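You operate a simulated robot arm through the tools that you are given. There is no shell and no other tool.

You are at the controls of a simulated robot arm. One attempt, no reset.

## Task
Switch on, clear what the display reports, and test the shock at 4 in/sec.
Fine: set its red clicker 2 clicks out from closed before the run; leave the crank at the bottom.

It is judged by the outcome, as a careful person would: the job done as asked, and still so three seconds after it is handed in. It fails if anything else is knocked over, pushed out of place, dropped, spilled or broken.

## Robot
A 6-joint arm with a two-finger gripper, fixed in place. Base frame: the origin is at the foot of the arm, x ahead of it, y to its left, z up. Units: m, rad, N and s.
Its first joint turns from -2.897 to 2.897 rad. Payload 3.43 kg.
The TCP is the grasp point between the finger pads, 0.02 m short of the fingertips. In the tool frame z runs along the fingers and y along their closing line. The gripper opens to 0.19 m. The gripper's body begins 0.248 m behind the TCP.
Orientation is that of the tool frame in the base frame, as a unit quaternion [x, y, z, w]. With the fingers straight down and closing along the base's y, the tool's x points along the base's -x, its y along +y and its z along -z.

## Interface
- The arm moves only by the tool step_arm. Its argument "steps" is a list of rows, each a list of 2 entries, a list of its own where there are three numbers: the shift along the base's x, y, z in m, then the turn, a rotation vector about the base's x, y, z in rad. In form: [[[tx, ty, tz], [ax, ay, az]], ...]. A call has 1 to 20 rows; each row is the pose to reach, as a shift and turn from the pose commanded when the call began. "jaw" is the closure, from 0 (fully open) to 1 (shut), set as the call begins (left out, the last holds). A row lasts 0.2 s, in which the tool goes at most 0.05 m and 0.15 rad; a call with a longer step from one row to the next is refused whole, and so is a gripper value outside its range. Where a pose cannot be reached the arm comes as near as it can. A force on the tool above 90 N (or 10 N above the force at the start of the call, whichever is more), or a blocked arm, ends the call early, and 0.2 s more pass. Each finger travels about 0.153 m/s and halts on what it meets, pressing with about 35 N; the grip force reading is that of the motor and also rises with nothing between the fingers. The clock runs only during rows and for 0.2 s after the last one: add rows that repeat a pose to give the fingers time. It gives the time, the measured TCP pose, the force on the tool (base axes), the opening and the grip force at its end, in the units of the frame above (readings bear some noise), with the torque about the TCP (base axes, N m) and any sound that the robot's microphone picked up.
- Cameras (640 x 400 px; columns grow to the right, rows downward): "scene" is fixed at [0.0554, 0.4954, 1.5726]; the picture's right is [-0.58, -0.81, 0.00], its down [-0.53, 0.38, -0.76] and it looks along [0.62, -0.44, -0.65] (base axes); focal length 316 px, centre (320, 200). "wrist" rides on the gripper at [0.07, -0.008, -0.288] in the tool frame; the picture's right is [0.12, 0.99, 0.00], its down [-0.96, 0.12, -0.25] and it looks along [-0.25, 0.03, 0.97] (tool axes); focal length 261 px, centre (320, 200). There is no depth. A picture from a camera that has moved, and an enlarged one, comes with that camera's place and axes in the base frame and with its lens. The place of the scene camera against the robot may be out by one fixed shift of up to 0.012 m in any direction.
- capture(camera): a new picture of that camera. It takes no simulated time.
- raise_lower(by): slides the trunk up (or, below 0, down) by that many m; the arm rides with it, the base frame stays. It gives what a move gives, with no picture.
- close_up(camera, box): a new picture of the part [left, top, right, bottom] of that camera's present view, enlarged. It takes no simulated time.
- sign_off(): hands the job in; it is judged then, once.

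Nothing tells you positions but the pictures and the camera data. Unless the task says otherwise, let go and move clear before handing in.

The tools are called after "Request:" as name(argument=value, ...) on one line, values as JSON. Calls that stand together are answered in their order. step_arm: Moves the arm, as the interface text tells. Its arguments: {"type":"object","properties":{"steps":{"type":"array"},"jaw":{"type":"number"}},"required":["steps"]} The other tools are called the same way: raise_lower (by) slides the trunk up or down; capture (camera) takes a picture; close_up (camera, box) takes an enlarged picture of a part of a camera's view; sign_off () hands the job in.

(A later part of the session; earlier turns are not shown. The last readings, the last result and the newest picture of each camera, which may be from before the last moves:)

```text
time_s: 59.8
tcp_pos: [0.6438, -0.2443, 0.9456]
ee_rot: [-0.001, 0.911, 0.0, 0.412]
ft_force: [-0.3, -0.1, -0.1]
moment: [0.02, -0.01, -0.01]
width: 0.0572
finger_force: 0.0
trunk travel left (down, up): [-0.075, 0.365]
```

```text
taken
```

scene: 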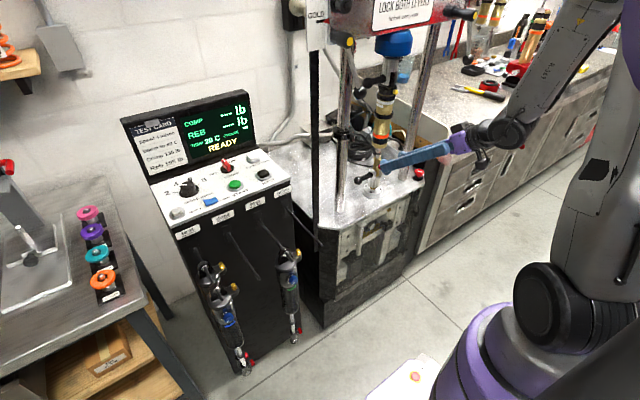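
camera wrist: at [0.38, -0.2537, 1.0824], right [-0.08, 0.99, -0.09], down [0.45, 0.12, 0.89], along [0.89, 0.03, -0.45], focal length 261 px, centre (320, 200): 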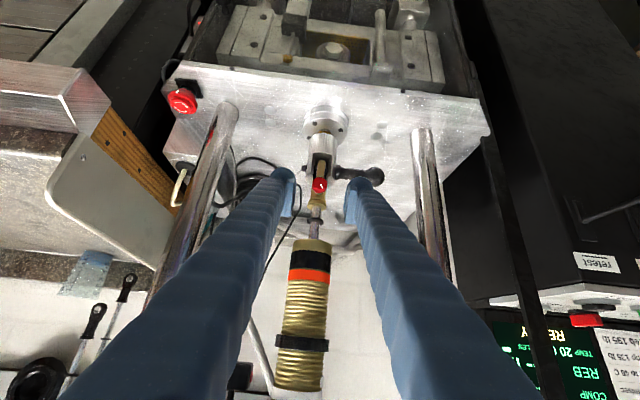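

The pose was reached exactly and the clicker sits between the open fingers. I'll zoom in to measure the alignment.

Request:
close_up(camera="wrist", box=[290, 160, 350, 215])

Request:
close_up(camera="scene", box=[340, 140, 430, 205])

```text
7.27 times, centred on (320, 188) of wrist
camera zoom: at [0.38, -0.2537, 1.0824], right [-0.08, 0.99, -0.09], down [0.45, 0.12, 0.89], along [0.89, 0.03, -0.45], focal length 1896 px, centre (320, 291)
```

zoom: 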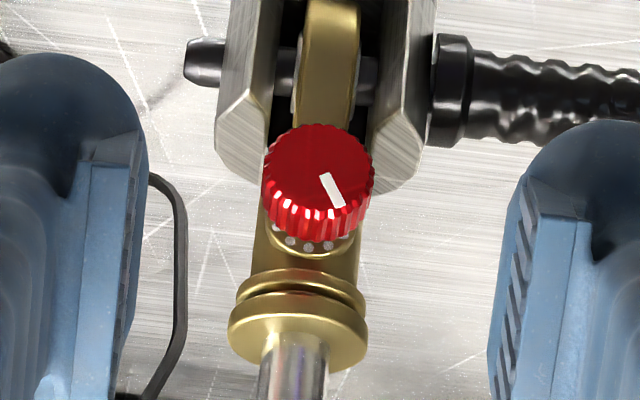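

```text
6.15 times, centred on (385, 172) of scene
camera zoom: at [0.0554, 0.4954, 1.5726], right [-0.58, -0.81, 0.0], down [-0.53, 0.38, -0.76], along [0.62, -0.44, -0.65], focal length 1942 px, centre (-80, 369)
```

zoom: 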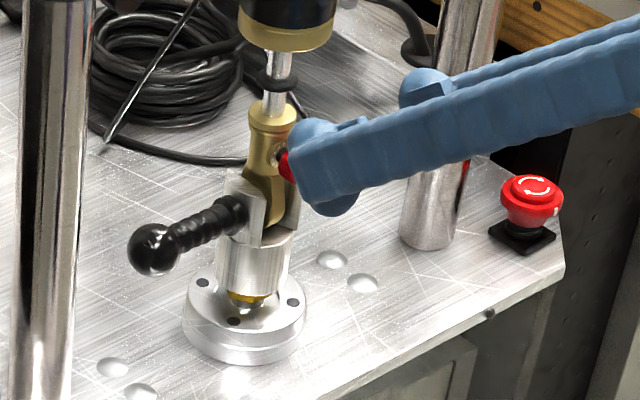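

The clicker's face centre triangulates to (0.697, -0.245, 0.8945). I'll slide the open fingers in to straddle it, stopping just short of the brass boss.

Request:
step_arm(steps=[[[0.015, -0.0011, -0.02], [0, 0, 0]], [[0.028, -0.0011, -0.035], [0, 0, 0]], [[0.039, -0.0011, -0.046], [0, 0, 0]], [[0.0482, -0.0011, -0.0551], [0, 0, 0]], [[0.0482, -0.0011, -0.0551], [0, 0, 0]]])

Request:
close_up(camera="wrist", box=[280, 150, 360, 240])

Request:
close_up(camera="scene", box=[340, 140, 430, 205])

```text
time_s: 61.0
tcp_pos: [0.6912, -0.2444, 0.8908]
ee_rot: [-0.002, 0.911, 0.001, 0.412]
ft_force: [-0.1, 0.6, -0.3]
moment: [-0.01, 0.04, -0.04]
width: 0.0568
finger_force: 0.0
trunk travel left (down, up): [-0.075, 0.365]
```

```text
4.44 times, centred on (320, 195) of wrist
camera zoom: at [0.4289, -0.255, 1.0271], right [-0.08, 0.99, -0.09], down [0.45, 0.12, 0.89], along [0.89, 0.03, -0.45], focal length 1158 px, centre (320, 222)
```

zoom: 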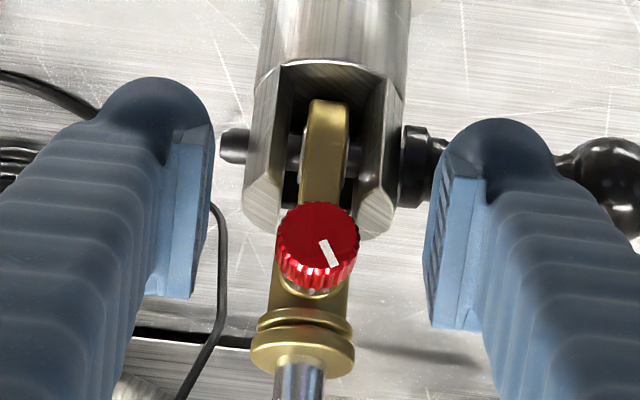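

```text
6.15 times, centred on (385, 172) of scene
camera zoom: at [0.0554, 0.4954, 1.5726], right [-0.58, -0.81, 0.0], down [-0.53, 0.38, -0.76], along [0.62, -0.44, -0.65], focal length 1942 px, centre (-80, 369)
```

zoom: 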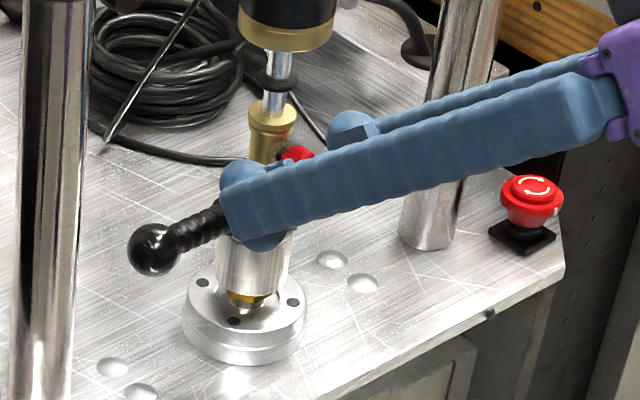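

Alignment is good, with the knob midway between the pads. I'll close on it.

Request:
step_arm(steps=[[[0, 0, 0], [0, 0, 0]], [[0, 0, 0], [0, 0, 0]], [[0, 0, 0], [0, 0, 0]]], jaw=1.0)

Request:
close_up(camera="wrist", box=[280, 150, 360, 240])

```text
time_s: 61.8
tcp_pos: [0.692, -0.2454, 0.8909]
ee_rot: [-0.001, 0.911, -0.001, 0.412]
ft_force: [-0.7, 1.8, -0.1]
moment: [-0.02, -0.01, 0.06]
width: 0.0205
finger_force: 35.4
trunk travel left (down, up): [-0.075, 0.365]
```

```text
4.44 times, centred on (320, 195) of wrist
camera zoom: at [0.4286, -0.2548, 1.0272], right [-0.08, 0.99, -0.09], down [0.45, 0.12, 0.89], along [0.89, 0.03, -0.45], focal length 1158 px, centre (320, 222)
```

zoom: 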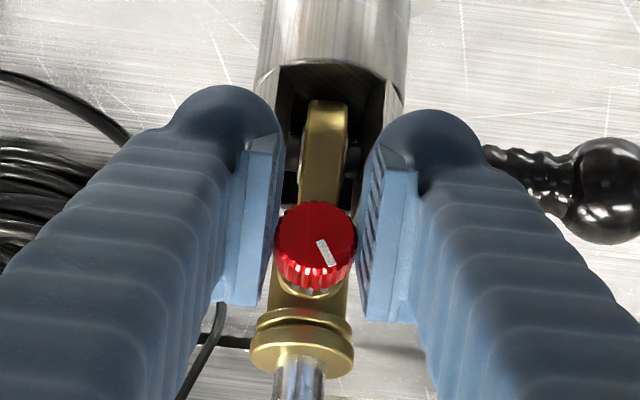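

The knob is gripped (20.5 mm, well centred). I'll turn it clockwise 30° as a first test and listen for a click.

Request:
step_arm(steps=[[[0, 0.0003, 0], [0.105, 0, 0]], [[0, 0.0006, 0.0001], [0.21, 0, 0]], [[0, 0.0008, 0.0001], [0.314, 0, 0]], [[0, 0.0011, 0.0002], [0.419, 0, 0]], [[0, 0.0013, 0.0004], [0.5236, 0, 0]], [[0, 0.0013, 0.0004], [0.5236, 0, 0]]])

Request:
close_up(camera="wrist", box=[280, 150, 360, 240])

Request:
close_up(camera="scene", box=[340, 140, 430, 205])

```text
time_s: 63.2
tcp_pos: [0.6905, -0.2435, 0.8915]
ee_rot: [0.105, 0.88, 0.237, 0.398]
ft_force: [-5.9, 3.9, -0.4]
moment: [0.01, 0.0, 0.11]
width: 0.0205
finger_force: 35.1
trunk travel left (down, up): [-0.075, 0.365]
```

```text
4.44 times, centred on (320, 195) of wrist
camera zoom: at [0.4284, -0.3204, 1.0048], right [-0.08, 0.9, 0.42], down [0.45, -0.34, 0.83], along [0.89, 0.26, -0.38], focal length 1158 px, centre (320, 222)
```

zoom: 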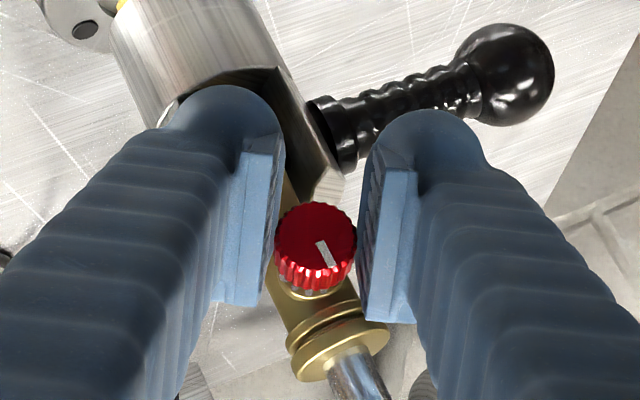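

```text
6.15 times, centred on (385, 172) of scene
camera zoom: at [0.0554, 0.4954, 1.5726], right [-0.58, -0.81, 0.0], down [-0.53, 0.38, -0.76], along [0.62, -0.44, -0.65], focal length 1942 px, centre (-80, 369)
```

zoom: 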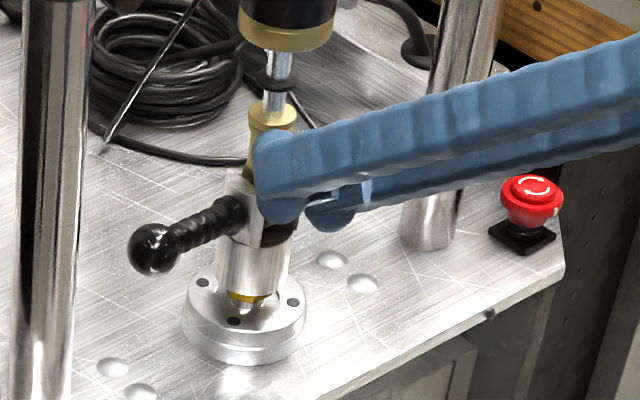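

The knob turns with the gripper, with no stop felt yet. I'll continue another 30° clockwise.

Request:
step_arm(steps=[[[0, 0.0002, 0.0002], [0.105, 0, 0]], [[0, 0.0004, 0.0004], [0.21, 0, 0]], [[0, 0.0006, 0.0006], [0.314, 0, 0]], [[0, 0.0008, 0.0008], [0.419, 0, 0]], [[0, 0.001, 0.001], [0.5236, 0, 0]], [[0, 0.001, 0.001], [0.5236, 0, 0]]])

Request:
close_up(camera="wrist", box=[280, 150, 360, 240])

Request:
close_up(camera="scene", box=[340, 140, 430, 205])

```text
time_s: 64.6
tcp_pos: [0.6914, -0.2436, 0.8935]
ee_rot: [0.207, 0.789, 0.456, 0.357]
ft_force: [-8.1, 7.4, -0.7]
moment: [0.13, 0.12, 0.05]
width: 0.0205
finger_force: 35.1
trunk travel left (down, up): [-0.075, 0.365]
```

```text
4.44 times, centred on (320, 195) of wrist
camera zoom: at [0.4282, -0.3664, 0.9528], right [-0.08, 0.57, 0.82], down [0.45, -0.71, 0.54], along [0.89, 0.41, -0.2], focal length 1158 px, centre (320, 222)
```

zoom: 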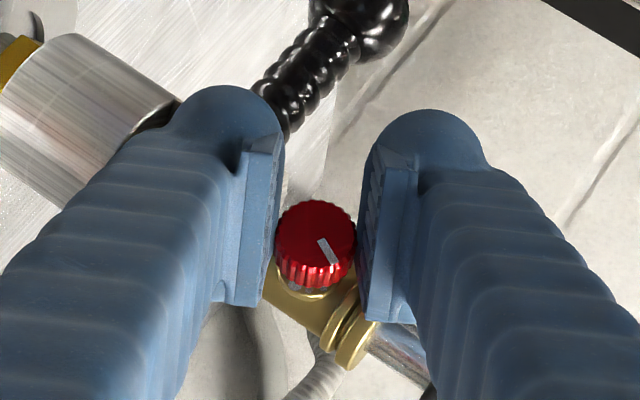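

```text
6.15 times, centred on (385, 172) of scene
camera zoom: at [0.0554, 0.4954, 1.5726], right [-0.58, -0.81, 0.0], down [-0.53, 0.38, -0.76], along [0.62, -0.44, -0.65], focal length 1942 px, centre (-80, 369)
```

zoom: 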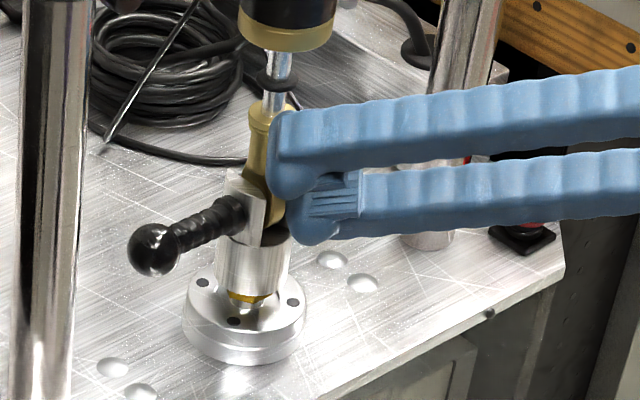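

About 60° turned, roughly two clicks in, with no stop. I'll open slightly, back out along the knob's axis and swing back to regrip.

Request:
step_arm(steps=[[[0, 0, 0], [0, 0, 0]], [[0, 0, 0], [0, 0, 0]], [[-0.012, 0, 0], [0, 0, 0]], [[-0.024, 0, 0], [0, 0, 0]], [[-0.034, 0, 0], [0, 0, 0]], [[-0.034, 0, 0], [0, 0, 0]]], jaw=0.832)

Request:
close_up(camera="wrist", box=[280, 150, 360, 240])

```text
time_s: 66.0
tcp_pos: [0.6576, -0.2436, 0.8931]
ee_rot: [0.206, 0.789, 0.454, 0.359]
ft_force: [-0.2, 0.1, -0.6]
moment: [0.02, 0.0, -0.02]
width: 0.0318
finger_force: 0.1
trunk travel left (down, up): [-0.075, 0.365]
```

```text
4.44 times, centred on (320, 195) of wrist
camera zoom: at [0.3946, -0.3666, 0.9533], right [-0.08, 0.57, 0.81], down [0.45, -0.71, 0.54], along [0.89, 0.41, -0.2], focal length 1158 px, centre (320, 222)
```

zoom: 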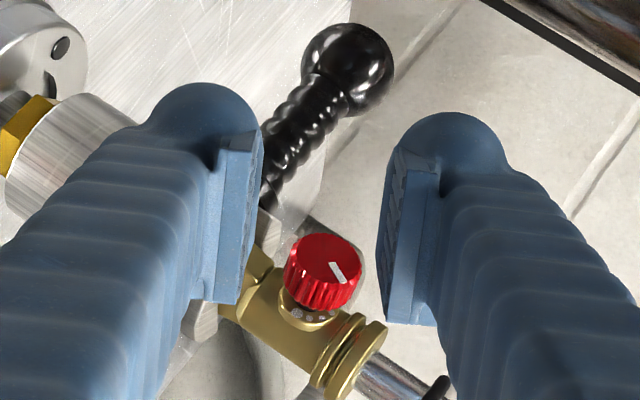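

Request:
close_up(camera="wrist", box=[305, 195, 340, 230])

```text
11.43 times, centred on (322, 212) of wrist
camera zoom: at [0.3946, -0.3666, 0.9533], right [-0.08, 0.57, 0.81], down [0.45, -0.71, 0.54], along [0.89, 0.41, -0.2], focal length 2979 px, centre (291, 57)
```

zoom: 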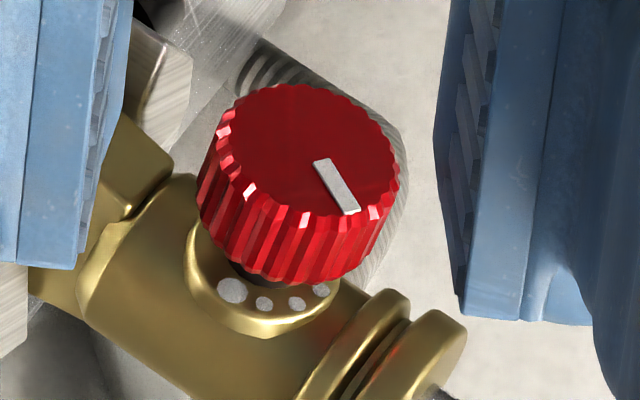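

The index line has moved from the 4th dot to the 2nd dot, as expected. I'll swing back to the start angle to regrip and continue clockwise until I find the closed stop.

Request:
step_arm(steps=[[[0, -0.0003, 0], [-0.131, 0, 0]], [[0, -0.0006, -0.0003], [-0.262, 0, 0]], [[0, -0.0009, -0.0006], [-0.393, 0, 0]], [[0, -0.0012, -0.0008], [-0.524, 0, 0]], [[0, -0.0015, -0.001], [-0.655, 0, 0]], [[0, -0.0018, -0.0012], [-0.786, 0, 0]], [[0, -0.0021, -0.0013], [-0.917, 0, 0]], [[0, -0.0023, -0.0014], [-1.0472, 0, 0]], [[0, -0.0023, -0.0014], [-1.0472, 0, 0]]])

Request:
close_up(camera="wrist", box=[280, 150, 360, 240])

```text
time_s: 68.0
tcp_pos: [0.6568, -0.2455, 0.892]
ee_rot: [-0.001, 0.912, 0.001, 0.411]
ft_force: [0.6, 0.9, 0.2]
moment: [-0.04, 0.01, -0.09]
width: 0.0318
finger_force: 0.1
trunk travel left (down, up): [-0.075, 0.365]
```

```text
4.44 times, centred on (320, 195) of wrist
camera zoom: at [0.3944, -0.255, 1.029], right [-0.08, 0.99, -0.09], down [0.45, 0.12, 0.89], along [0.89, 0.03, -0.46], focal length 1158 px, centre (320, 222)
```

zoom: 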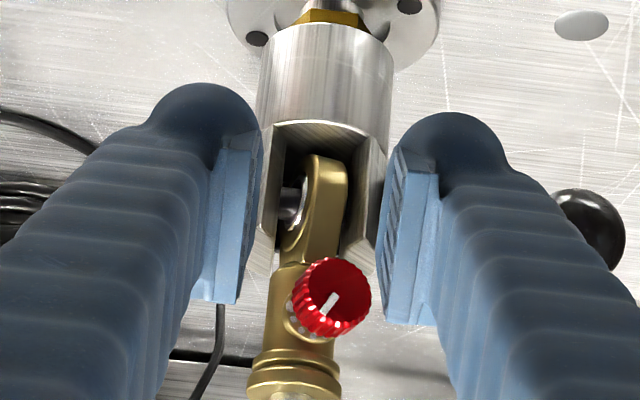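

The knob now sits slightly to one side, so the shock's eye seems to have swivelled a few degrees about its vertical axis. I'll zoom in to measure before regripping.

Request:
close_up(camera="wrist", box=[300, 180, 345, 225])

Request:
close_up(camera="scene", box=[340, 140, 430, 205])

```text
8.89 times, centred on (322, 202) of wrist
camera zoom: at [0.3944, -0.255, 1.029], right [-0.08, 0.99, -0.09], down [0.45, 0.12, 0.89], along [0.89, 0.03, -0.46], focal length 2317 px, centre (298, 178)
```

zoom: 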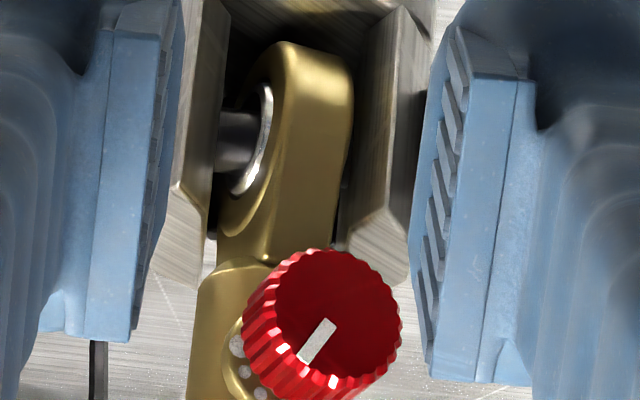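

```text
6.15 times, centred on (385, 172) of scene
camera zoom: at [0.0554, 0.4954, 1.5726], right [-0.58, -0.81, 0.0], down [-0.53, 0.38, -0.76], along [0.62, -0.44, -0.65], focal length 1942 px, centre (-80, 369)
```

zoom: 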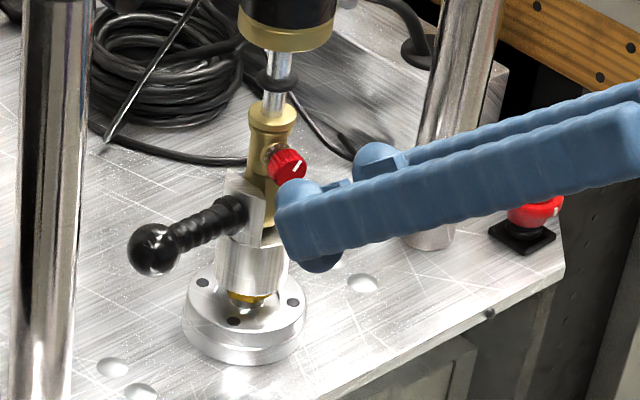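

The eye has yawed about 14°, moving the knob face to roughly (0.698, -0.2375, 0.895). Closing the flat pads should square it up again. I'll open wider, advance and regrip.

Request:
step_arm(steps=[[[0, 0, 0.001], [0, 0, 0]], [[0, 0, 0.0015], [0, 0, 0]], [[0.012, 0, 0.0015], [0, 0, 0]], [[0.024, 0, 0.0015], [0, 0, 0]], [[0.034, 0, 0.0015], [0, 0, 0]], [[0.034, 0, 0.0015], [0, 0, 0]]], jaw=0.7)

Request:
step_arm(steps=[[[0, 0, 0], [0, 0, 0]], [[0, 0, 0], [0, 0, 0]], [[0, 0, 0], [0, 0, 0]]], jaw=1.0)

Request:
close_up(camera="wrist", box=[280, 150, 360, 240])

```text
time_s: 69.4
tcp_pos: [0.691, -0.2449, 0.8926]
ee_rot: [0.0, 0.911, -0.001, 0.413]
ft_force: [-0.2, 0.0, -1.1]
moment: [-0.01, 0.0, -0.02]
width: 0.0573
finger_force: 0.0
trunk travel left (down, up): [-0.075, 0.365]
```

```text
time_s: 70.2
tcp_pos: [0.6903, -0.2462, 0.8924]
ee_rot: [-0.002, 0.911, 0.0, 0.413]
ft_force: [-3.4, 0.8, -0.3]
moment: [0.0, 0.02, 0.06]
width: 0.0203
finger_force: 34.9
trunk travel left (down, up): [-0.075, 0.365]
```

```text
4.44 times, centred on (320, 195) of wrist
camera zoom: at [0.4281, -0.2546, 1.029], right [-0.08, 0.99, -0.09], down [0.45, 0.12, 0.89], along [0.89, 0.03, -0.45], focal length 1158 px, centre (320, 222)
```

zoom: 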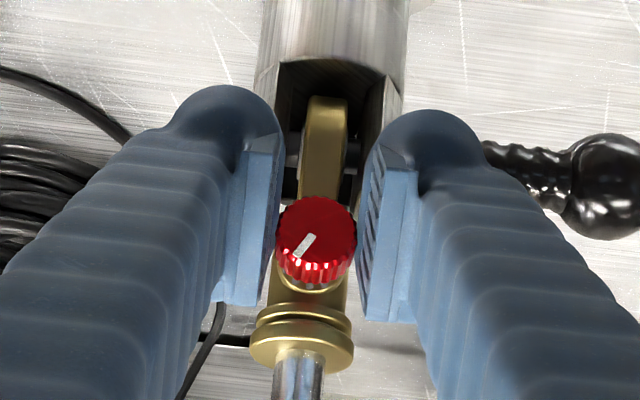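

Regripped squarely, with the eye straight again. I'll turn clockwise 30° and check for the stop.

Request:
step_arm(steps=[[[0, 0.0004, 0], [0.105, 0, 0]], [[0, 0.0008, 0.0001], [0.21, 0, 0]], [[0, 0.0012, 0.0002], [0.314, 0, 0]], [[0, 0.0016, 0.0003], [0.419, 0, 0]], [[0, 0.002, 0.0005], [0.5236, 0, 0]], [[0, 0.002, 0.0005], [0.5236, 0, 0]]])

Request:
close_up(camera="wrist", box=[280, 150, 360, 240])

```text
time_s: 71.6
tcp_pos: [0.6909, -0.2456, 0.8927]
ee_rot: [0.107, 0.88, 0.236, 0.398]
ft_force: [-11.8, -8.0, 0.0]
moment: [0.03, -0.38, -0.32]
width: 0.0206
finger_force: 34.9
trunk travel left (down, up): [-0.075, 0.365]
```

```text
4.44 times, centred on (320, 195) of wrist
camera zoom: at [0.4278, -0.3206, 1.0064], right [-0.08, 0.9, 0.42], down [0.45, -0.34, 0.83], along [0.89, 0.25, -0.38], focal length 1158 px, centre (320, 222)
```

zoom: 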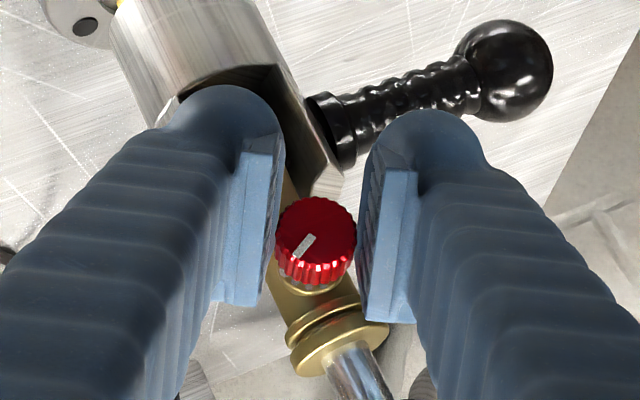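

Request:
step_arm(steps=[[[0, 0.0003, 0.0003], [0.105, 0, 0]], [[0, 0.0006, 0.0006], [0.21, 0, 0]], [[0, 0.0009, 0.0009], [0.314, 0, 0]], [[0, 0.0012, 0.0012], [0.419, 0, 0]], [[0, 0.0015, 0.0015], [0.5236, 0, 0]], [[0, 0.0015, 0.0015], [0.5236, 0, 0]]])

Request:
close_up(camera="wrist", box=[280, 150, 360, 240])

```text
time_s: 73.0
tcp_pos: [0.6907, -0.2448, 0.8939]
ee_rot: [0.205, 0.789, 0.455, 0.358]
ft_force: [-19.1, -14.7, -11.2]
moment: [-0.13, 0.01, -0.63]
width: 0.0204
finger_force: 34.4
trunk travel left (down, up): [-0.075, 0.365]
```

```text
4.44 times, centred on (320, 195) of wrist
camera zoom: at [0.4278, -0.3665, 0.9539], right [-0.08, 0.57, 0.81], down [0.45, -0.71, 0.54], along [0.89, 0.41, -0.2], focal length 1158 px, centre (320, 222)
```

zoom: 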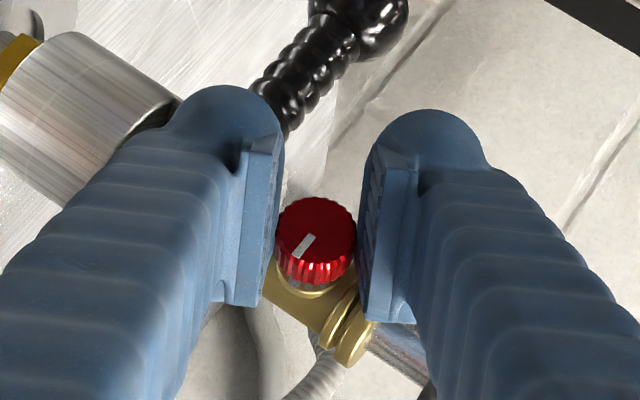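

The index line should now be near the large dot. I'll release, back out and read it.

Request:
step_arm(steps=[[[0, 0, 0], [0, 0, 0]], [[0, 0, 0], [0, 0, 0]], [[-0.012, 0, 0], [0, 0, 0]], [[-0.024, 0, 0], [0, 0, 0]], [[-0.034, 0, 0], [0, 0, 0]], [[-0.034, 0, 0], [0, 0, 0]]], jaw=0.832)

Request:
close_up(camera="wrist", box=[300, 190, 345, 235])

Request:
close_up(camera="scene", box=[340, 140, 430, 205])

```text
time_s: 74.4
tcp_pos: [0.657, -0.2413, 0.8941]
ee_rot: [0.204, 0.79, 0.455, 0.357]
ft_force: [-0.3, 1.0, -0.5]
moment: [0.01, -0.01, -0.01]
width: 0.0319
finger_force: 0.0
trunk travel left (down, up): [-0.075, 0.365]
```

```text
8.89 times, centred on (322, 212) of wrist
camera zoom: at [0.3942, -0.365, 0.9547], right [-0.08, 0.57, 0.81], down [0.45, -0.71, 0.54], along [0.89, 0.41, -0.2], focal length 2317 px, centre (298, 89)
```

zoom: 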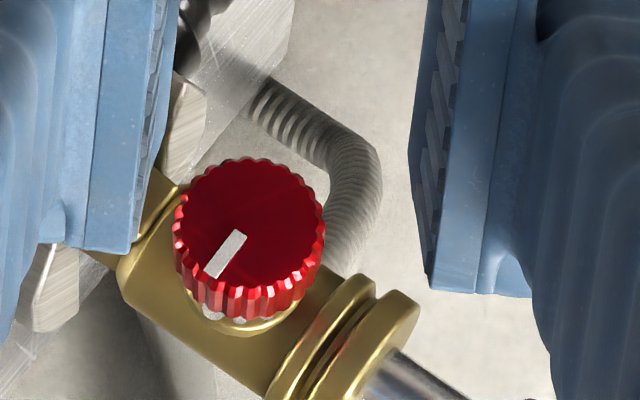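

```text
6.15 times, centred on (385, 172) of scene
camera zoom: at [0.0554, 0.4954, 1.5726], right [-0.58, -0.81, 0.0], down [-0.53, 0.38, -0.76], along [0.62, -0.44, -0.65], focal length 1942 px, centre (-80, 369)
```

zoom: 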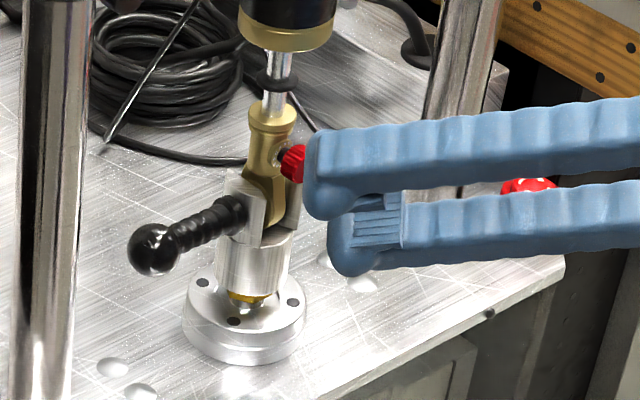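

The index line reads about 173–180°, at or next to the large dot. I'll swing back, regrip, and try turning further to confirm this is the hard stop.

Request:
step_arm(steps=[[[0, -0.0005, -0.0003], [-0.131, 0, 0]], [[0, -0.001, -0.0006], [-0.262, 0, 0]], [[0, -0.0015, -0.0009], [-0.393, 0, 0]], [[0, -0.002, -0.0012], [-0.524, 0, 0]], [[0, -0.0025, -0.0014], [-0.655, 0, 0]], [[0, -0.003, -0.0016], [-0.786, 0, 0]], [[0, -0.0033, -0.0018], [-0.917, 0, 0]], [[0, -0.0035, -0.002], [-1.0472, 0, 0]], [[0, -0.0035, -0.002], [-1.0472, 0, 0]]])

Request:
step_arm(steps=[[[0, 0, 0], [0, 0, 0]], [[0, 0, 0], [0, 0, 0]], [[0.012, 0, 0], [0, 0, 0]], [[0.024, 0, 0], [0, 0, 0]], [[0.033, 0, 0], [0, 0, 0]], [[0.033, 0, 0], [0, 0, 0]]], jaw=0.7)

Request:
close_up(camera="wrist", box=[300, 180, 345, 225])

```text
time_s: 76.4
tcp_pos: [0.6571, -0.2455, 0.8919]
ee_rot: [-0.002, 0.911, 0.001, 0.412]
ft_force: [-0.2, 0.6, 0.2]
moment: [-0.03, -0.02, -0.07]
width: 0.0319
finger_force: 0.0
trunk travel left (down, up): [-0.075, 0.365]
```

```text
time_s: 77.8
tcp_pos: [0.6907, -0.2454, 0.8925]
ee_rot: [-0.002, 0.911, 0.001, 0.413]
ft_force: [0.2, -0.1, 0.6]
moment: [0.0, 0.02, -0.01]
width: 0.0569
finger_force: 0.0
trunk travel left (down, up): [-0.075, 0.365]
```

```text
8.89 times, centred on (322, 202) of wrist
camera zoom: at [0.4275, -0.2546, 1.0293], right [-0.08, 0.99, -0.09], down [0.45, 0.12, 0.89], along [0.89, 0.03, -0.45], focal length 2317 px, centre (298, 178)
```

zoom: 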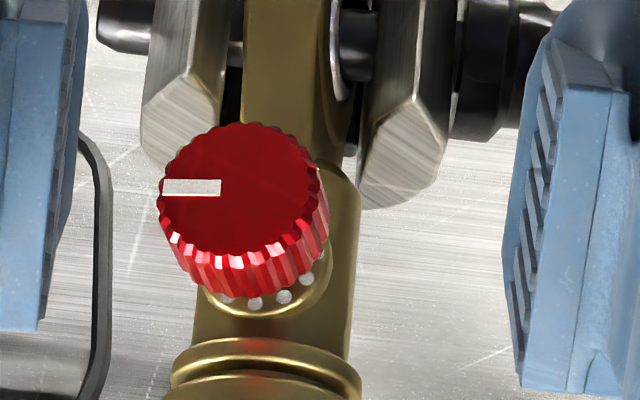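

The index line points at about 172–180°. I'll grip and try turning clockwise further in small steps.

Request:
step_arm(steps=[[[0, 0, 0], [0, 0, 0]], [[0, 0, 0], [0, 0, 0]], [[0, 0, 0], [0, 0, 0]]], jaw=1.0)

Request:
close_up(camera="wrist", box=[300, 180, 345, 225])

Request:
step_arm(steps=[[[0, 0.0003, 0], [0.07, 0, 0]], [[0, 0.0006, 0], [0.14, 0, 0]], [[0, 0.0008, 0.0001], [0.21, 0, 0]], [[0, 0.001, 0.0001], [0.2618, 0, 0]], [[0, 0.001, 0.0001], [0.2618, 0, 0]]])

Request:
close_up(camera="wrist", box=[300, 180, 345, 225])

```text
time_s: 78.6
tcp_pos: [0.6903, -0.246, 0.8935]
ee_rot: [-0.001, 0.911, 0.0, 0.412]
ft_force: [-0.9, 1.1, -0.3]
moment: [0.0, 0.03, 0.02]
width: 0.0203
finger_force: 35.6
trunk travel left (down, up): [-0.075, 0.365]
```

```text
8.89 times, centred on (322, 202) of wrist
camera zoom: at [0.4272, -0.2545, 1.0293], right [-0.08, 0.99, -0.09], down [0.45, 0.12, 0.89], along [0.89, 0.03, -0.45], focal length 2317 px, centre (298, 178)
```

zoom: 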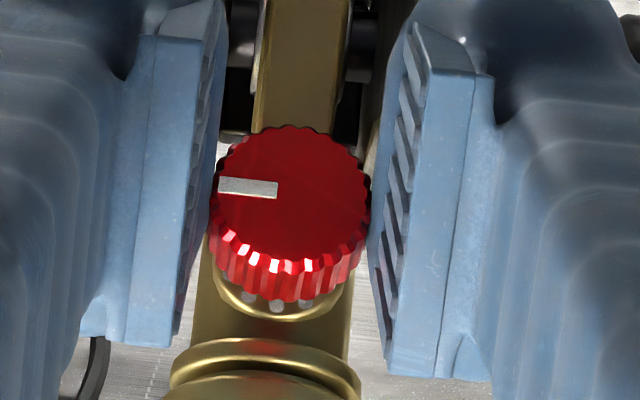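

```text
time_s: 79.8
tcp_pos: [0.6908, -0.2439, 0.8934]
ee_rot: [0.054, 0.903, 0.119, 0.409]
ft_force: [-3.5, -2.7, 0.4]
moment: [-0.15, -0.37, -0.13]
width: 0.0203
finger_force: 34.8
trunk travel left (down, up): [-0.075, 0.365]
```

```text
8.89 times, centred on (322, 202) of wrist
camera zoom: at [0.4273, -0.289, 1.0222], right [-0.08, 0.98, 0.17], down [0.45, -0.12, 0.89], along [0.89, 0.15, -0.43], focal length 2317 px, centre (298, 178)
```

zoom: 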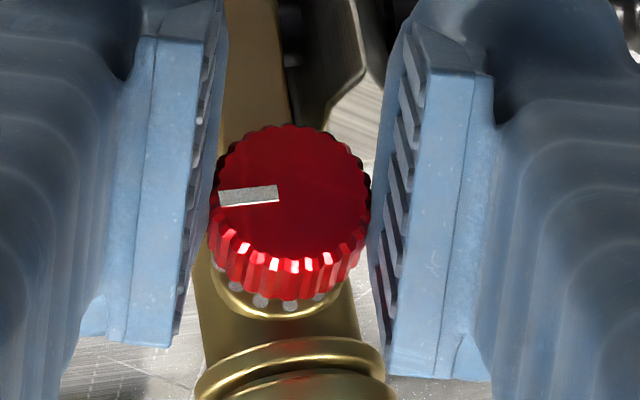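

The gripper turned 15° but the index line stayed at about 180°, so this is the closed stop at the large dot. Next I'll release, swing the gripper to 60°, regrip, and turn back out two clicks (60° counterclockwise).

Request:
step_arm(steps=[[[0, 0, 0], [0, 0, 0]], [[0, 0, 0], [0, 0, 0]], [[-0.012, 0, 0], [0, 0, 0]], [[-0.024, 0, 0], [0, 0, 0]], [[-0.033, 0, 0], [0, 0, 0]], [[-0.033, 0.0003, 0.0002], [0.131, 0, 0]], [[-0.033, 0.0006, 0.0003], [0.262, 0, 0]], [[-0.033, 0.0009, 0.0005], [0.393, 0, 0]], [[-0.033, 0.0012, 0.0006], [0.524, 0, 0]], [[-0.033, 0.0015, 0.0008], [0.655, 0, 0]], [[-0.033, 0.0017, 0.0009], [0.7854, 0, 0]], [[-0.033, 0.0017, 0.0009], [0.7854, 0, 0]]], jaw=0.81)

Request:
close_up(camera="wrist", box=[280, 150, 360, 240])

Request:
close_up(camera="wrist", box=[300, 190, 345, 235])

```text
time_s: 82.4
tcp_pos: [0.6577, -0.2438, 0.893]
ee_rot: [0.206, 0.788, 0.457, 0.357]
ft_force: [0.3, -0.7, -0.1]
moment: [0.01, -0.04, 0.05]
width: 0.0361
finger_force: 0.1
trunk travel left (down, up): [-0.075, 0.365]
```

```text
4.44 times, centred on (320, 195) of wrist
camera zoom: at [0.3943, -0.3664, 0.9536], right [-0.08, 0.57, 0.82], down [0.45, -0.71, 0.54], along [0.89, 0.41, -0.2], focal length 1158 px, centre (320, 222)
```

zoom: 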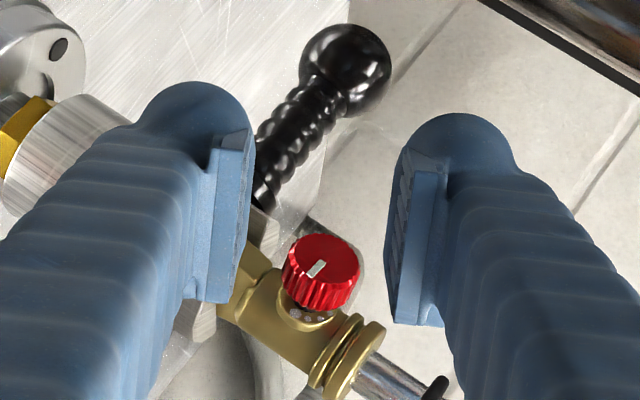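

```text
8.89 times, centred on (322, 212) of wrist
camera zoom: at [0.3943, -0.3664, 0.9536], right [-0.08, 0.57, 0.82], down [0.45, -0.71, 0.54], along [0.89, 0.41, -0.2], focal length 2317 px, centre (298, 89)
```

zoom: 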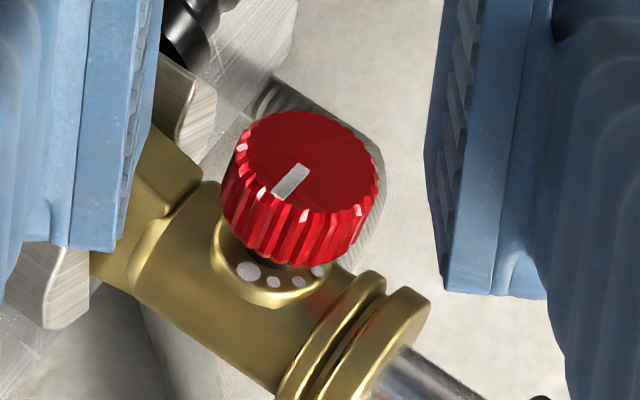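

The index line points at the large dot, and the knob is centred between the fingers. I'll advance, grip, and turn out 60°.

Request:
step_arm(steps=[[[0.011, 0, 0], [0, 0, 0]], [[0.022, 0, 0], [0, 0, 0]], [[0.031, 0, 0], [0, 0, 0]], [[0.031, 0, 0], [0, 0, 0]]])

Request:
step_arm(steps=[[[0, 0, 0], [0, 0, 0]], [[0, 0, 0], [0, 0, 0]], [[0, 0, 0], [0, 0, 0]]], jaw=1.0)

Request:
close_up(camera="wrist", box=[300, 180, 345, 225])

```text
time_s: 83.4
tcp_pos: [0.6859, -0.2434, 0.896]
ee_rot: [0.205, 0.789, 0.456, 0.358]
ft_force: [-26.4, -1.4, 6.1]
moment: [0.0, 0.47, -0.52]
width: 0.0348
finger_force: 0.1
trunk travel left (down, up): [-0.075, 0.365]
```

```text
time_s: 84.2
tcp_pos: [0.688, -0.2427, 0.8982]
ee_rot: [0.204, 0.787, 0.457, 0.361]
ft_force: [10.5, 2.6, 38.1]
moment: [0.17, -0.44, 0.17]
width: 0.0175
finger_force: 34.6
trunk travel left (down, up): [-0.075, 0.365]
```

```text
8.89 times, centred on (322, 202) of wrist
camera zoom: at [0.4249, -0.3654, 0.9561], right [-0.09, 0.57, 0.81], down [0.44, -0.71, 0.55], along [0.89, 0.41, -0.19], focal length 2317 px, centre (298, 178)
```

zoom: 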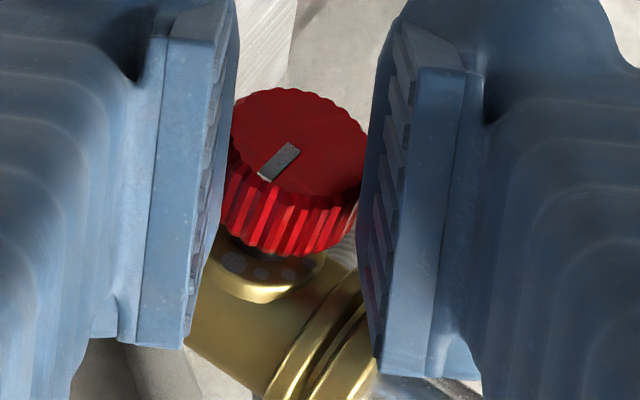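

The lower finger touched the clevis on the way in at this angle. I'll release gently and back out, then use a shallower 30° swing where there's more room.

Request:
step_arm(steps=[[[0, 0, 0], [0, 0, 0]], [[0, 0, 0], [0, 0, 0]], [[-0.01, 0, 0], [0, 0, 0]], [[-0.021, 0, 0], [0, 0, 0]], [[-0.031, 0, 0], [0, 0, 0]], [[-0.031, 0, 0], [0, 0, 0]]], jaw=0.86)

Request:
close_up(camera="wrist", box=[300, 190, 345, 235])

Request:
close_up(camera="scene", box=[340, 140, 430, 205])

```text
time_s: 85.6
tcp_pos: [0.6565, -0.2419, 0.8951]
ee_rot: [0.205, 0.789, 0.455, 0.358]
ft_force: [0.4, 0.8, -0.3]
moment: [0.02, -0.01, 0.01]
width: 0.0267
finger_force: 0.1
trunk travel left (down, up): [-0.075, 0.365]
```

```text
8.89 times, centred on (322, 212) of wrist
camera zoom: at [0.3944, -0.3654, 0.9544], right [-0.08, 0.57, 0.81], down [0.45, -0.71, 0.54], along [0.89, 0.41, -0.2], focal length 2317 px, centre (298, 89)
```

zoom: 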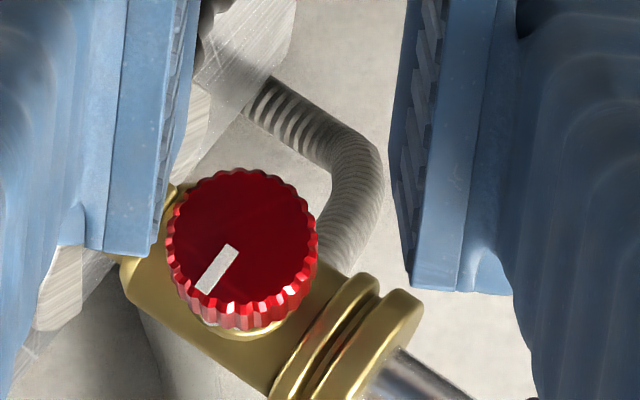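

```text
6.15 times, centred on (385, 172) of scene
camera zoom: at [0.0554, 0.4954, 1.5726], right [-0.58, -0.81, 0.0], down [-0.53, 0.38, -0.76], along [0.62, -0.44, -0.65], focal length 1942 px, centre (-80, 369)
```

zoom: 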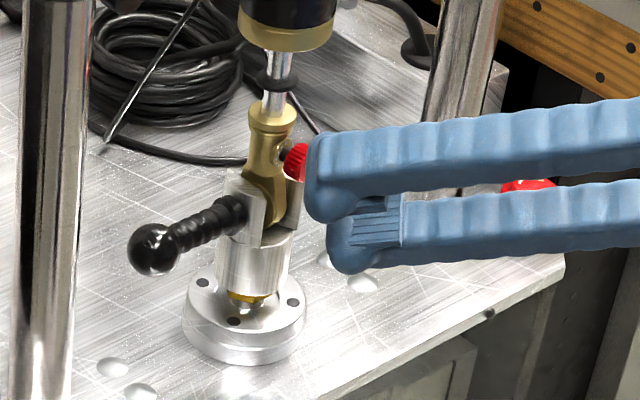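

The knob is still at closed. I'll go to the 30° swing angle with a slightly wider opening.

Request:
step_arm(steps=[[[-0.002, -0.0003, -0.0003], [-0.131, 0, 0]], [[-0.002, -0.0006, -0.0005], [-0.262, 0, 0]], [[-0.002, -0.001, -0.0008], [-0.393, 0, 0]], [[-0.002, -0.0013, -0.001], [-0.5236, 0, 0]], [[-0.002, -0.0013, -0.001], [-0.5236, 0, 0]]], jaw=0.775)

Request:
close_up(camera="wrist", box=[280, 150, 360, 240])

```text
time_s: 86.8
tcp_pos: [0.6547, -0.2432, 0.893]
ee_rot: [0.104, 0.88, 0.236, 0.399]
ft_force: [-0.7, 0.4, -0.6]
moment: [-0.03, 0.01, -0.05]
width: 0.0427
finger_force: 0.1
trunk travel left (down, up): [-0.075, 0.365]
```

```text
4.44 times, centred on (320, 195) of wrist
camera zoom: at [0.3924, -0.3199, 1.0066], right [-0.08, 0.91, 0.42], down [0.45, -0.34, 0.83], along [0.89, 0.25, -0.38], focal length 1158 px, centre (320, 222)
```

zoom: 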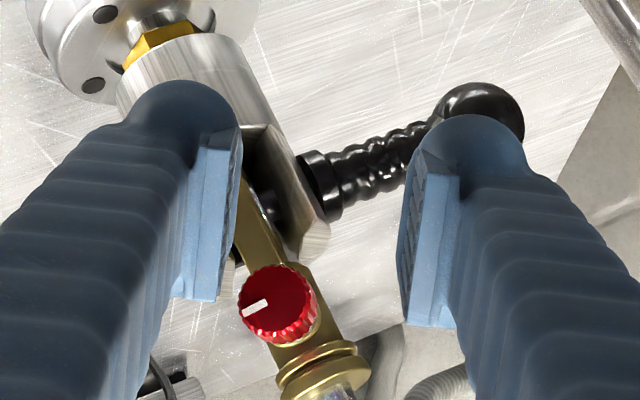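

The eye has swivelled the other way, putting the knob nearer the left finger. I'll open wider for clearance, advance, and let the pads square it up.

Request:
step_arm(steps=[[[0, -0.001, 0], [0, 0, 0]], [[0, -0.002, 0], [0, 0, 0]], [[0.012, -0.002, 0], [0, 0, 0]], [[0.024, -0.002, 0], [0, 0, 0]], [[0.034, -0.002, 0], [0, 0, 0]], [[0.034, -0.002, 0], [0, 0, 0]]], jaw=0.7)

Request:
close_up(camera="wrist", box=[280, 150, 360, 240])

```text
time_s: 88.2
tcp_pos: [0.689, -0.2463, 0.892]
ee_rot: [0.105, 0.88, 0.236, 0.399]
ft_force: [0.4, -0.7, 0.7]
moment: [-0.02, -0.03, -0.02]
width: 0.0572
finger_force: 0.0
trunk travel left (down, up): [-0.075, 0.365]
```

```text
4.44 times, centred on (320, 195) of wrist
camera zoom: at [0.4264, -0.3227, 1.0064], right [-0.08, 0.9, 0.42], down [0.45, -0.34, 0.83], along [0.89, 0.25, -0.38], focal length 1158 px, centre (320, 222)
```

zoom: 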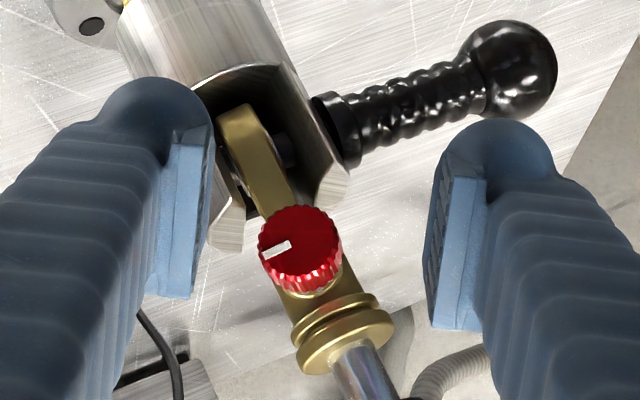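

Request:
step_arm(steps=[[[0, 0, 0], [0, 0, 0]], [[0, 0, 0], [0, 0, 0]], [[0, 0, 0], [0, 0, 0]]], jaw=1.0)

Request:
close_up(camera="wrist", box=[300, 180, 345, 225])

```text
time_s: 89.0
tcp_pos: [0.6894, -0.2464, 0.8924]
ee_rot: [0.105, 0.88, 0.236, 0.398]
ft_force: [-4.3, -2.6, -0.3]
moment: [0.01, -0.17, -0.06]
width: 0.0207
finger_force: 35.1
trunk travel left (down, up): [-0.075, 0.365]
```

```text
8.89 times, centred on (322, 202) of wrist
camera zoom: at [0.4261, -0.3229, 1.0062], right [-0.08, 0.9, 0.42], down [0.45, -0.34, 0.83], along [0.89, 0.25, -0.38], focal length 2317 px, centre (298, 178)
```

zoom: 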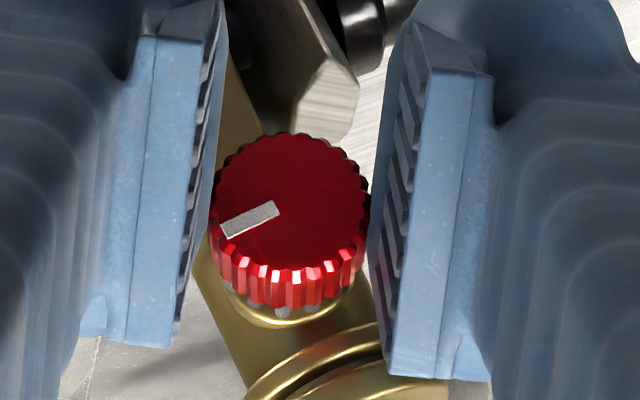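

The index still reads closed with a solid grip. I'll turn counterclockwise 30° (one click out).

Request:
step_arm(steps=[[[0, 0, -0.0001], [-0.105, 0, 0]], [[0, 0, -0.0002], [-0.21, 0, 0]], [[0, 0, -0.0003], [-0.314, 0, 0]], [[0, 0, -0.0004], [-0.419, 0, 0]], [[0, 0, -0.0005], [-0.5236, 0, 0]], [[0, 0, -0.0005], [-0.5236, 0, 0]]])

Request:
close_up(camera="wrist", box=[300, 180, 345, 225])

```text
time_s: 90.4
tcp_pos: [0.6889, -0.2455, 0.8923]
ee_rot: [-0.002, 0.911, 0.0, 0.412]
ft_force: [-6.8, 1.2, -0.1]
moment: [0.05, 0.34, 0.04]
width: 0.0205
finger_force: 34.4
trunk travel left (down, up): [-0.075, 0.365]
```

```text
8.89 times, centred on (322, 202) of wrist
camera zoom: at [0.4261, -0.2549, 1.0288], right [-0.08, 0.99, -0.09], down [0.45, 0.12, 0.89], along [0.89, 0.03, -0.45], focal length 2317 px, centre (298, 178)
```

zoom: 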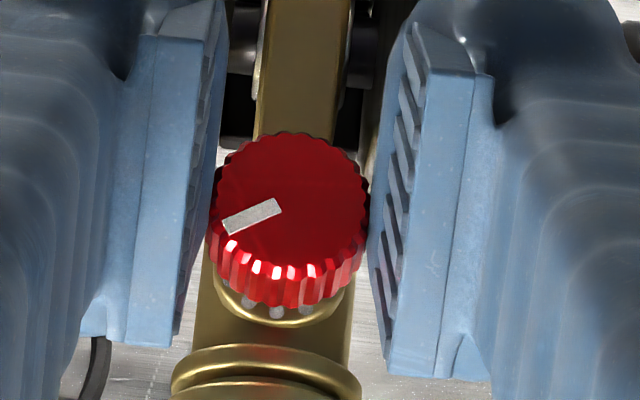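

One click out (index at about 148°). I'll release, swing back to 30° and check the knob's position before regripping for the second click.

Request:
step_arm(steps=[[[0, 0, 0], [0, 0, 0]], [[0, 0, 0], [0, 0, 0]], [[-0.012, 0, 0], [0, 0, 0]], [[-0.024, 0, 0], [0, 0, 0]], [[-0.034, 0, 0], [0, 0, 0]], [[-0.034, 0, 0.0001], [0.131, 0, 0]], [[-0.034, 0, 0.0003], [0.262, 0, 0]], [[-0.034, 0, 0.0004], [0.393, 0, 0]], [[-0.034, 0, 0.0005], [0.5236, 0, 0]], [[-0.034, 0, 0.0005], [0.5236, 0, 0]]], jaw=0.832)

Request:
step_arm(steps=[[[0, 0, 0], [0, 0, 0]], [[0, 0, 0], [0, 0, 0]]], jaw=0.7)

Request:
close_up(camera="wrist", box=[280, 150, 360, 240])

```text
time_s: 92.6
tcp_pos: [0.6559, -0.2464, 0.893]
ee_rot: [0.106, 0.88, 0.237, 0.399]
ft_force: [-0.1, 0.1, 0.1]
moment: [0.07, -0.03, 0.07]
width: 0.032
finger_force: 0.1
trunk travel left (down, up): [-0.075, 0.365]
```

```text
time_s: 93.2
tcp_pos: [0.6543, -0.2461, 0.8928]
ee_rot: [0.106, 0.88, 0.235, 0.399]
ft_force: [0.5, -0.5, 0.2]
moment: [0.03, -0.03, 0.0]
width: 0.057
finger_force: 0.0
trunk travel left (down, up): [-0.075, 0.365]
```

```text
4.44 times, centred on (320, 195) of wrist
camera zoom: at [0.3923, -0.3222, 1.0066], right [-0.08, 0.9, 0.42], down [0.45, -0.34, 0.83], along [0.89, 0.25, -0.38], focal length 1158 px, centre (320, 222)
```

zoom: 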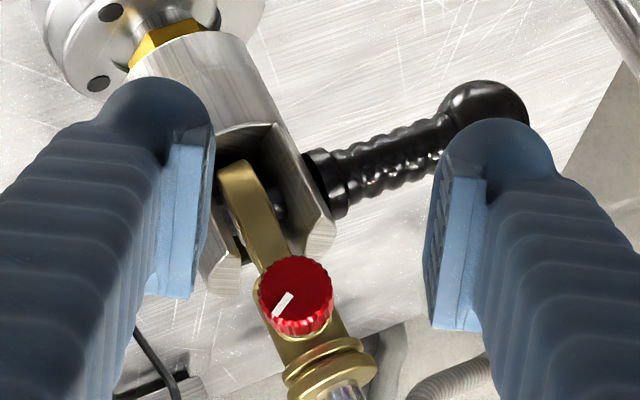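

The knob is well inside the opening. I'll advance, grip, and turn the second click out.

Request:
step_arm(steps=[[[0.012, 0, 0], [0, 0, 0]], [[0.024, 0, 0], [0, 0, 0]], [[0.034, 0, 0], [0, 0, 0]], [[0.034, 0, 0], [0, 0, 0]]])

Request:
step_arm(steps=[[[0, 0, 0], [0, 0, 0]], [[0, 0, 0], [0, 0, 0]], [[0, 0, 0], [0, 0, 0]]], jaw=1.0)

Request:
close_up(camera="wrist", box=[300, 180, 345, 225])

```text
time_s: 94.2
tcp_pos: [0.6889, -0.2468, 0.8929]
ee_rot: [0.105, 0.88, 0.237, 0.398]
ft_force: [0.5, -0.1, -0.2]
moment: [0.02, -0.02, -0.01]
width: 0.0568
finger_force: 0.0
trunk travel left (down, up): [-0.075, 0.365]
```

```text
time_s: 95.0
tcp_pos: [0.6884, -0.2454, 0.8932]
ee_rot: [0.105, 0.88, 0.237, 0.397]
ft_force: [-3.7, -3.5, 0.2]
moment: [0.1, -0.34, -0.08]
width: 0.0209
finger_force: 35.2
trunk travel left (down, up): [-0.075, 0.365]
```

```text
8.89 times, centred on (322, 202) of wrist
camera zoom: at [0.4262, -0.323, 1.0061], right [-0.08, 0.9, 0.42], down [0.45, -0.34, 0.83], along [0.89, 0.25, -0.38], focal length 2317 px, centre (298, 178)
```

zoom: 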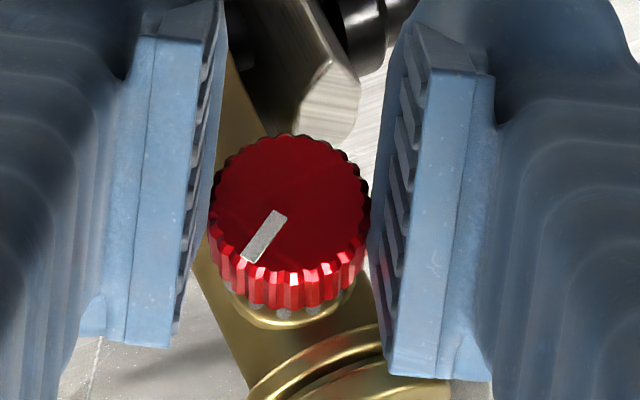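

Request:
step_arm(steps=[[[0, 0, -0.0001], [-0.105, 0, 0]], [[0, 0, -0.0002], [-0.21, 0, 0]], [[0, 0, -0.0003], [-0.314, 0, 0]], [[0, 0, -0.0004], [-0.419, 0, 0]], [[0, 0, -0.0005], [-0.5236, 0, 0]], [[0, 0, -0.0005], [-0.5236, 0, 0]]])

Request:
close_up(camera="wrist", box=[300, 180, 345, 225])

```text
time_s: 96.4
tcp_pos: [0.6874, -0.2457, 0.8924]
ee_rot: [-0.001, 0.911, -0.001, 0.413]
ft_force: [-5.8, 1.6, -0.2]
moment: [0.01, 0.37, 0.11]
width: 0.0206
finger_force: 35.3
trunk travel left (down, up): [-0.075, 0.365]
```

```text
8.89 times, centred on (322, 202) of wrist
camera zoom: at [0.4263, -0.2548, 1.0287], right [-0.08, 0.99, -0.09], down [0.45, 0.12, 0.89], along [0.89, 0.03, -0.45], focal length 2317 px, centre (298, 178)
```

zoom: 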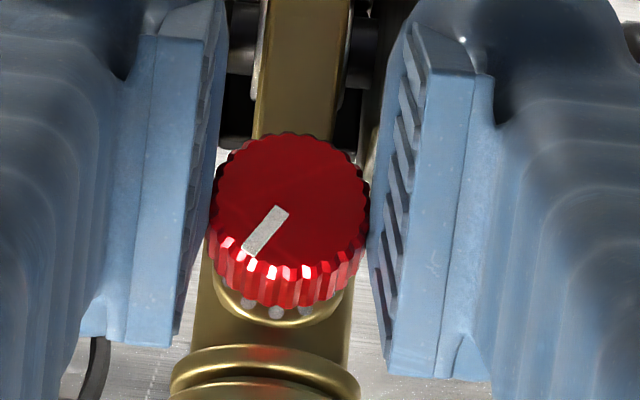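

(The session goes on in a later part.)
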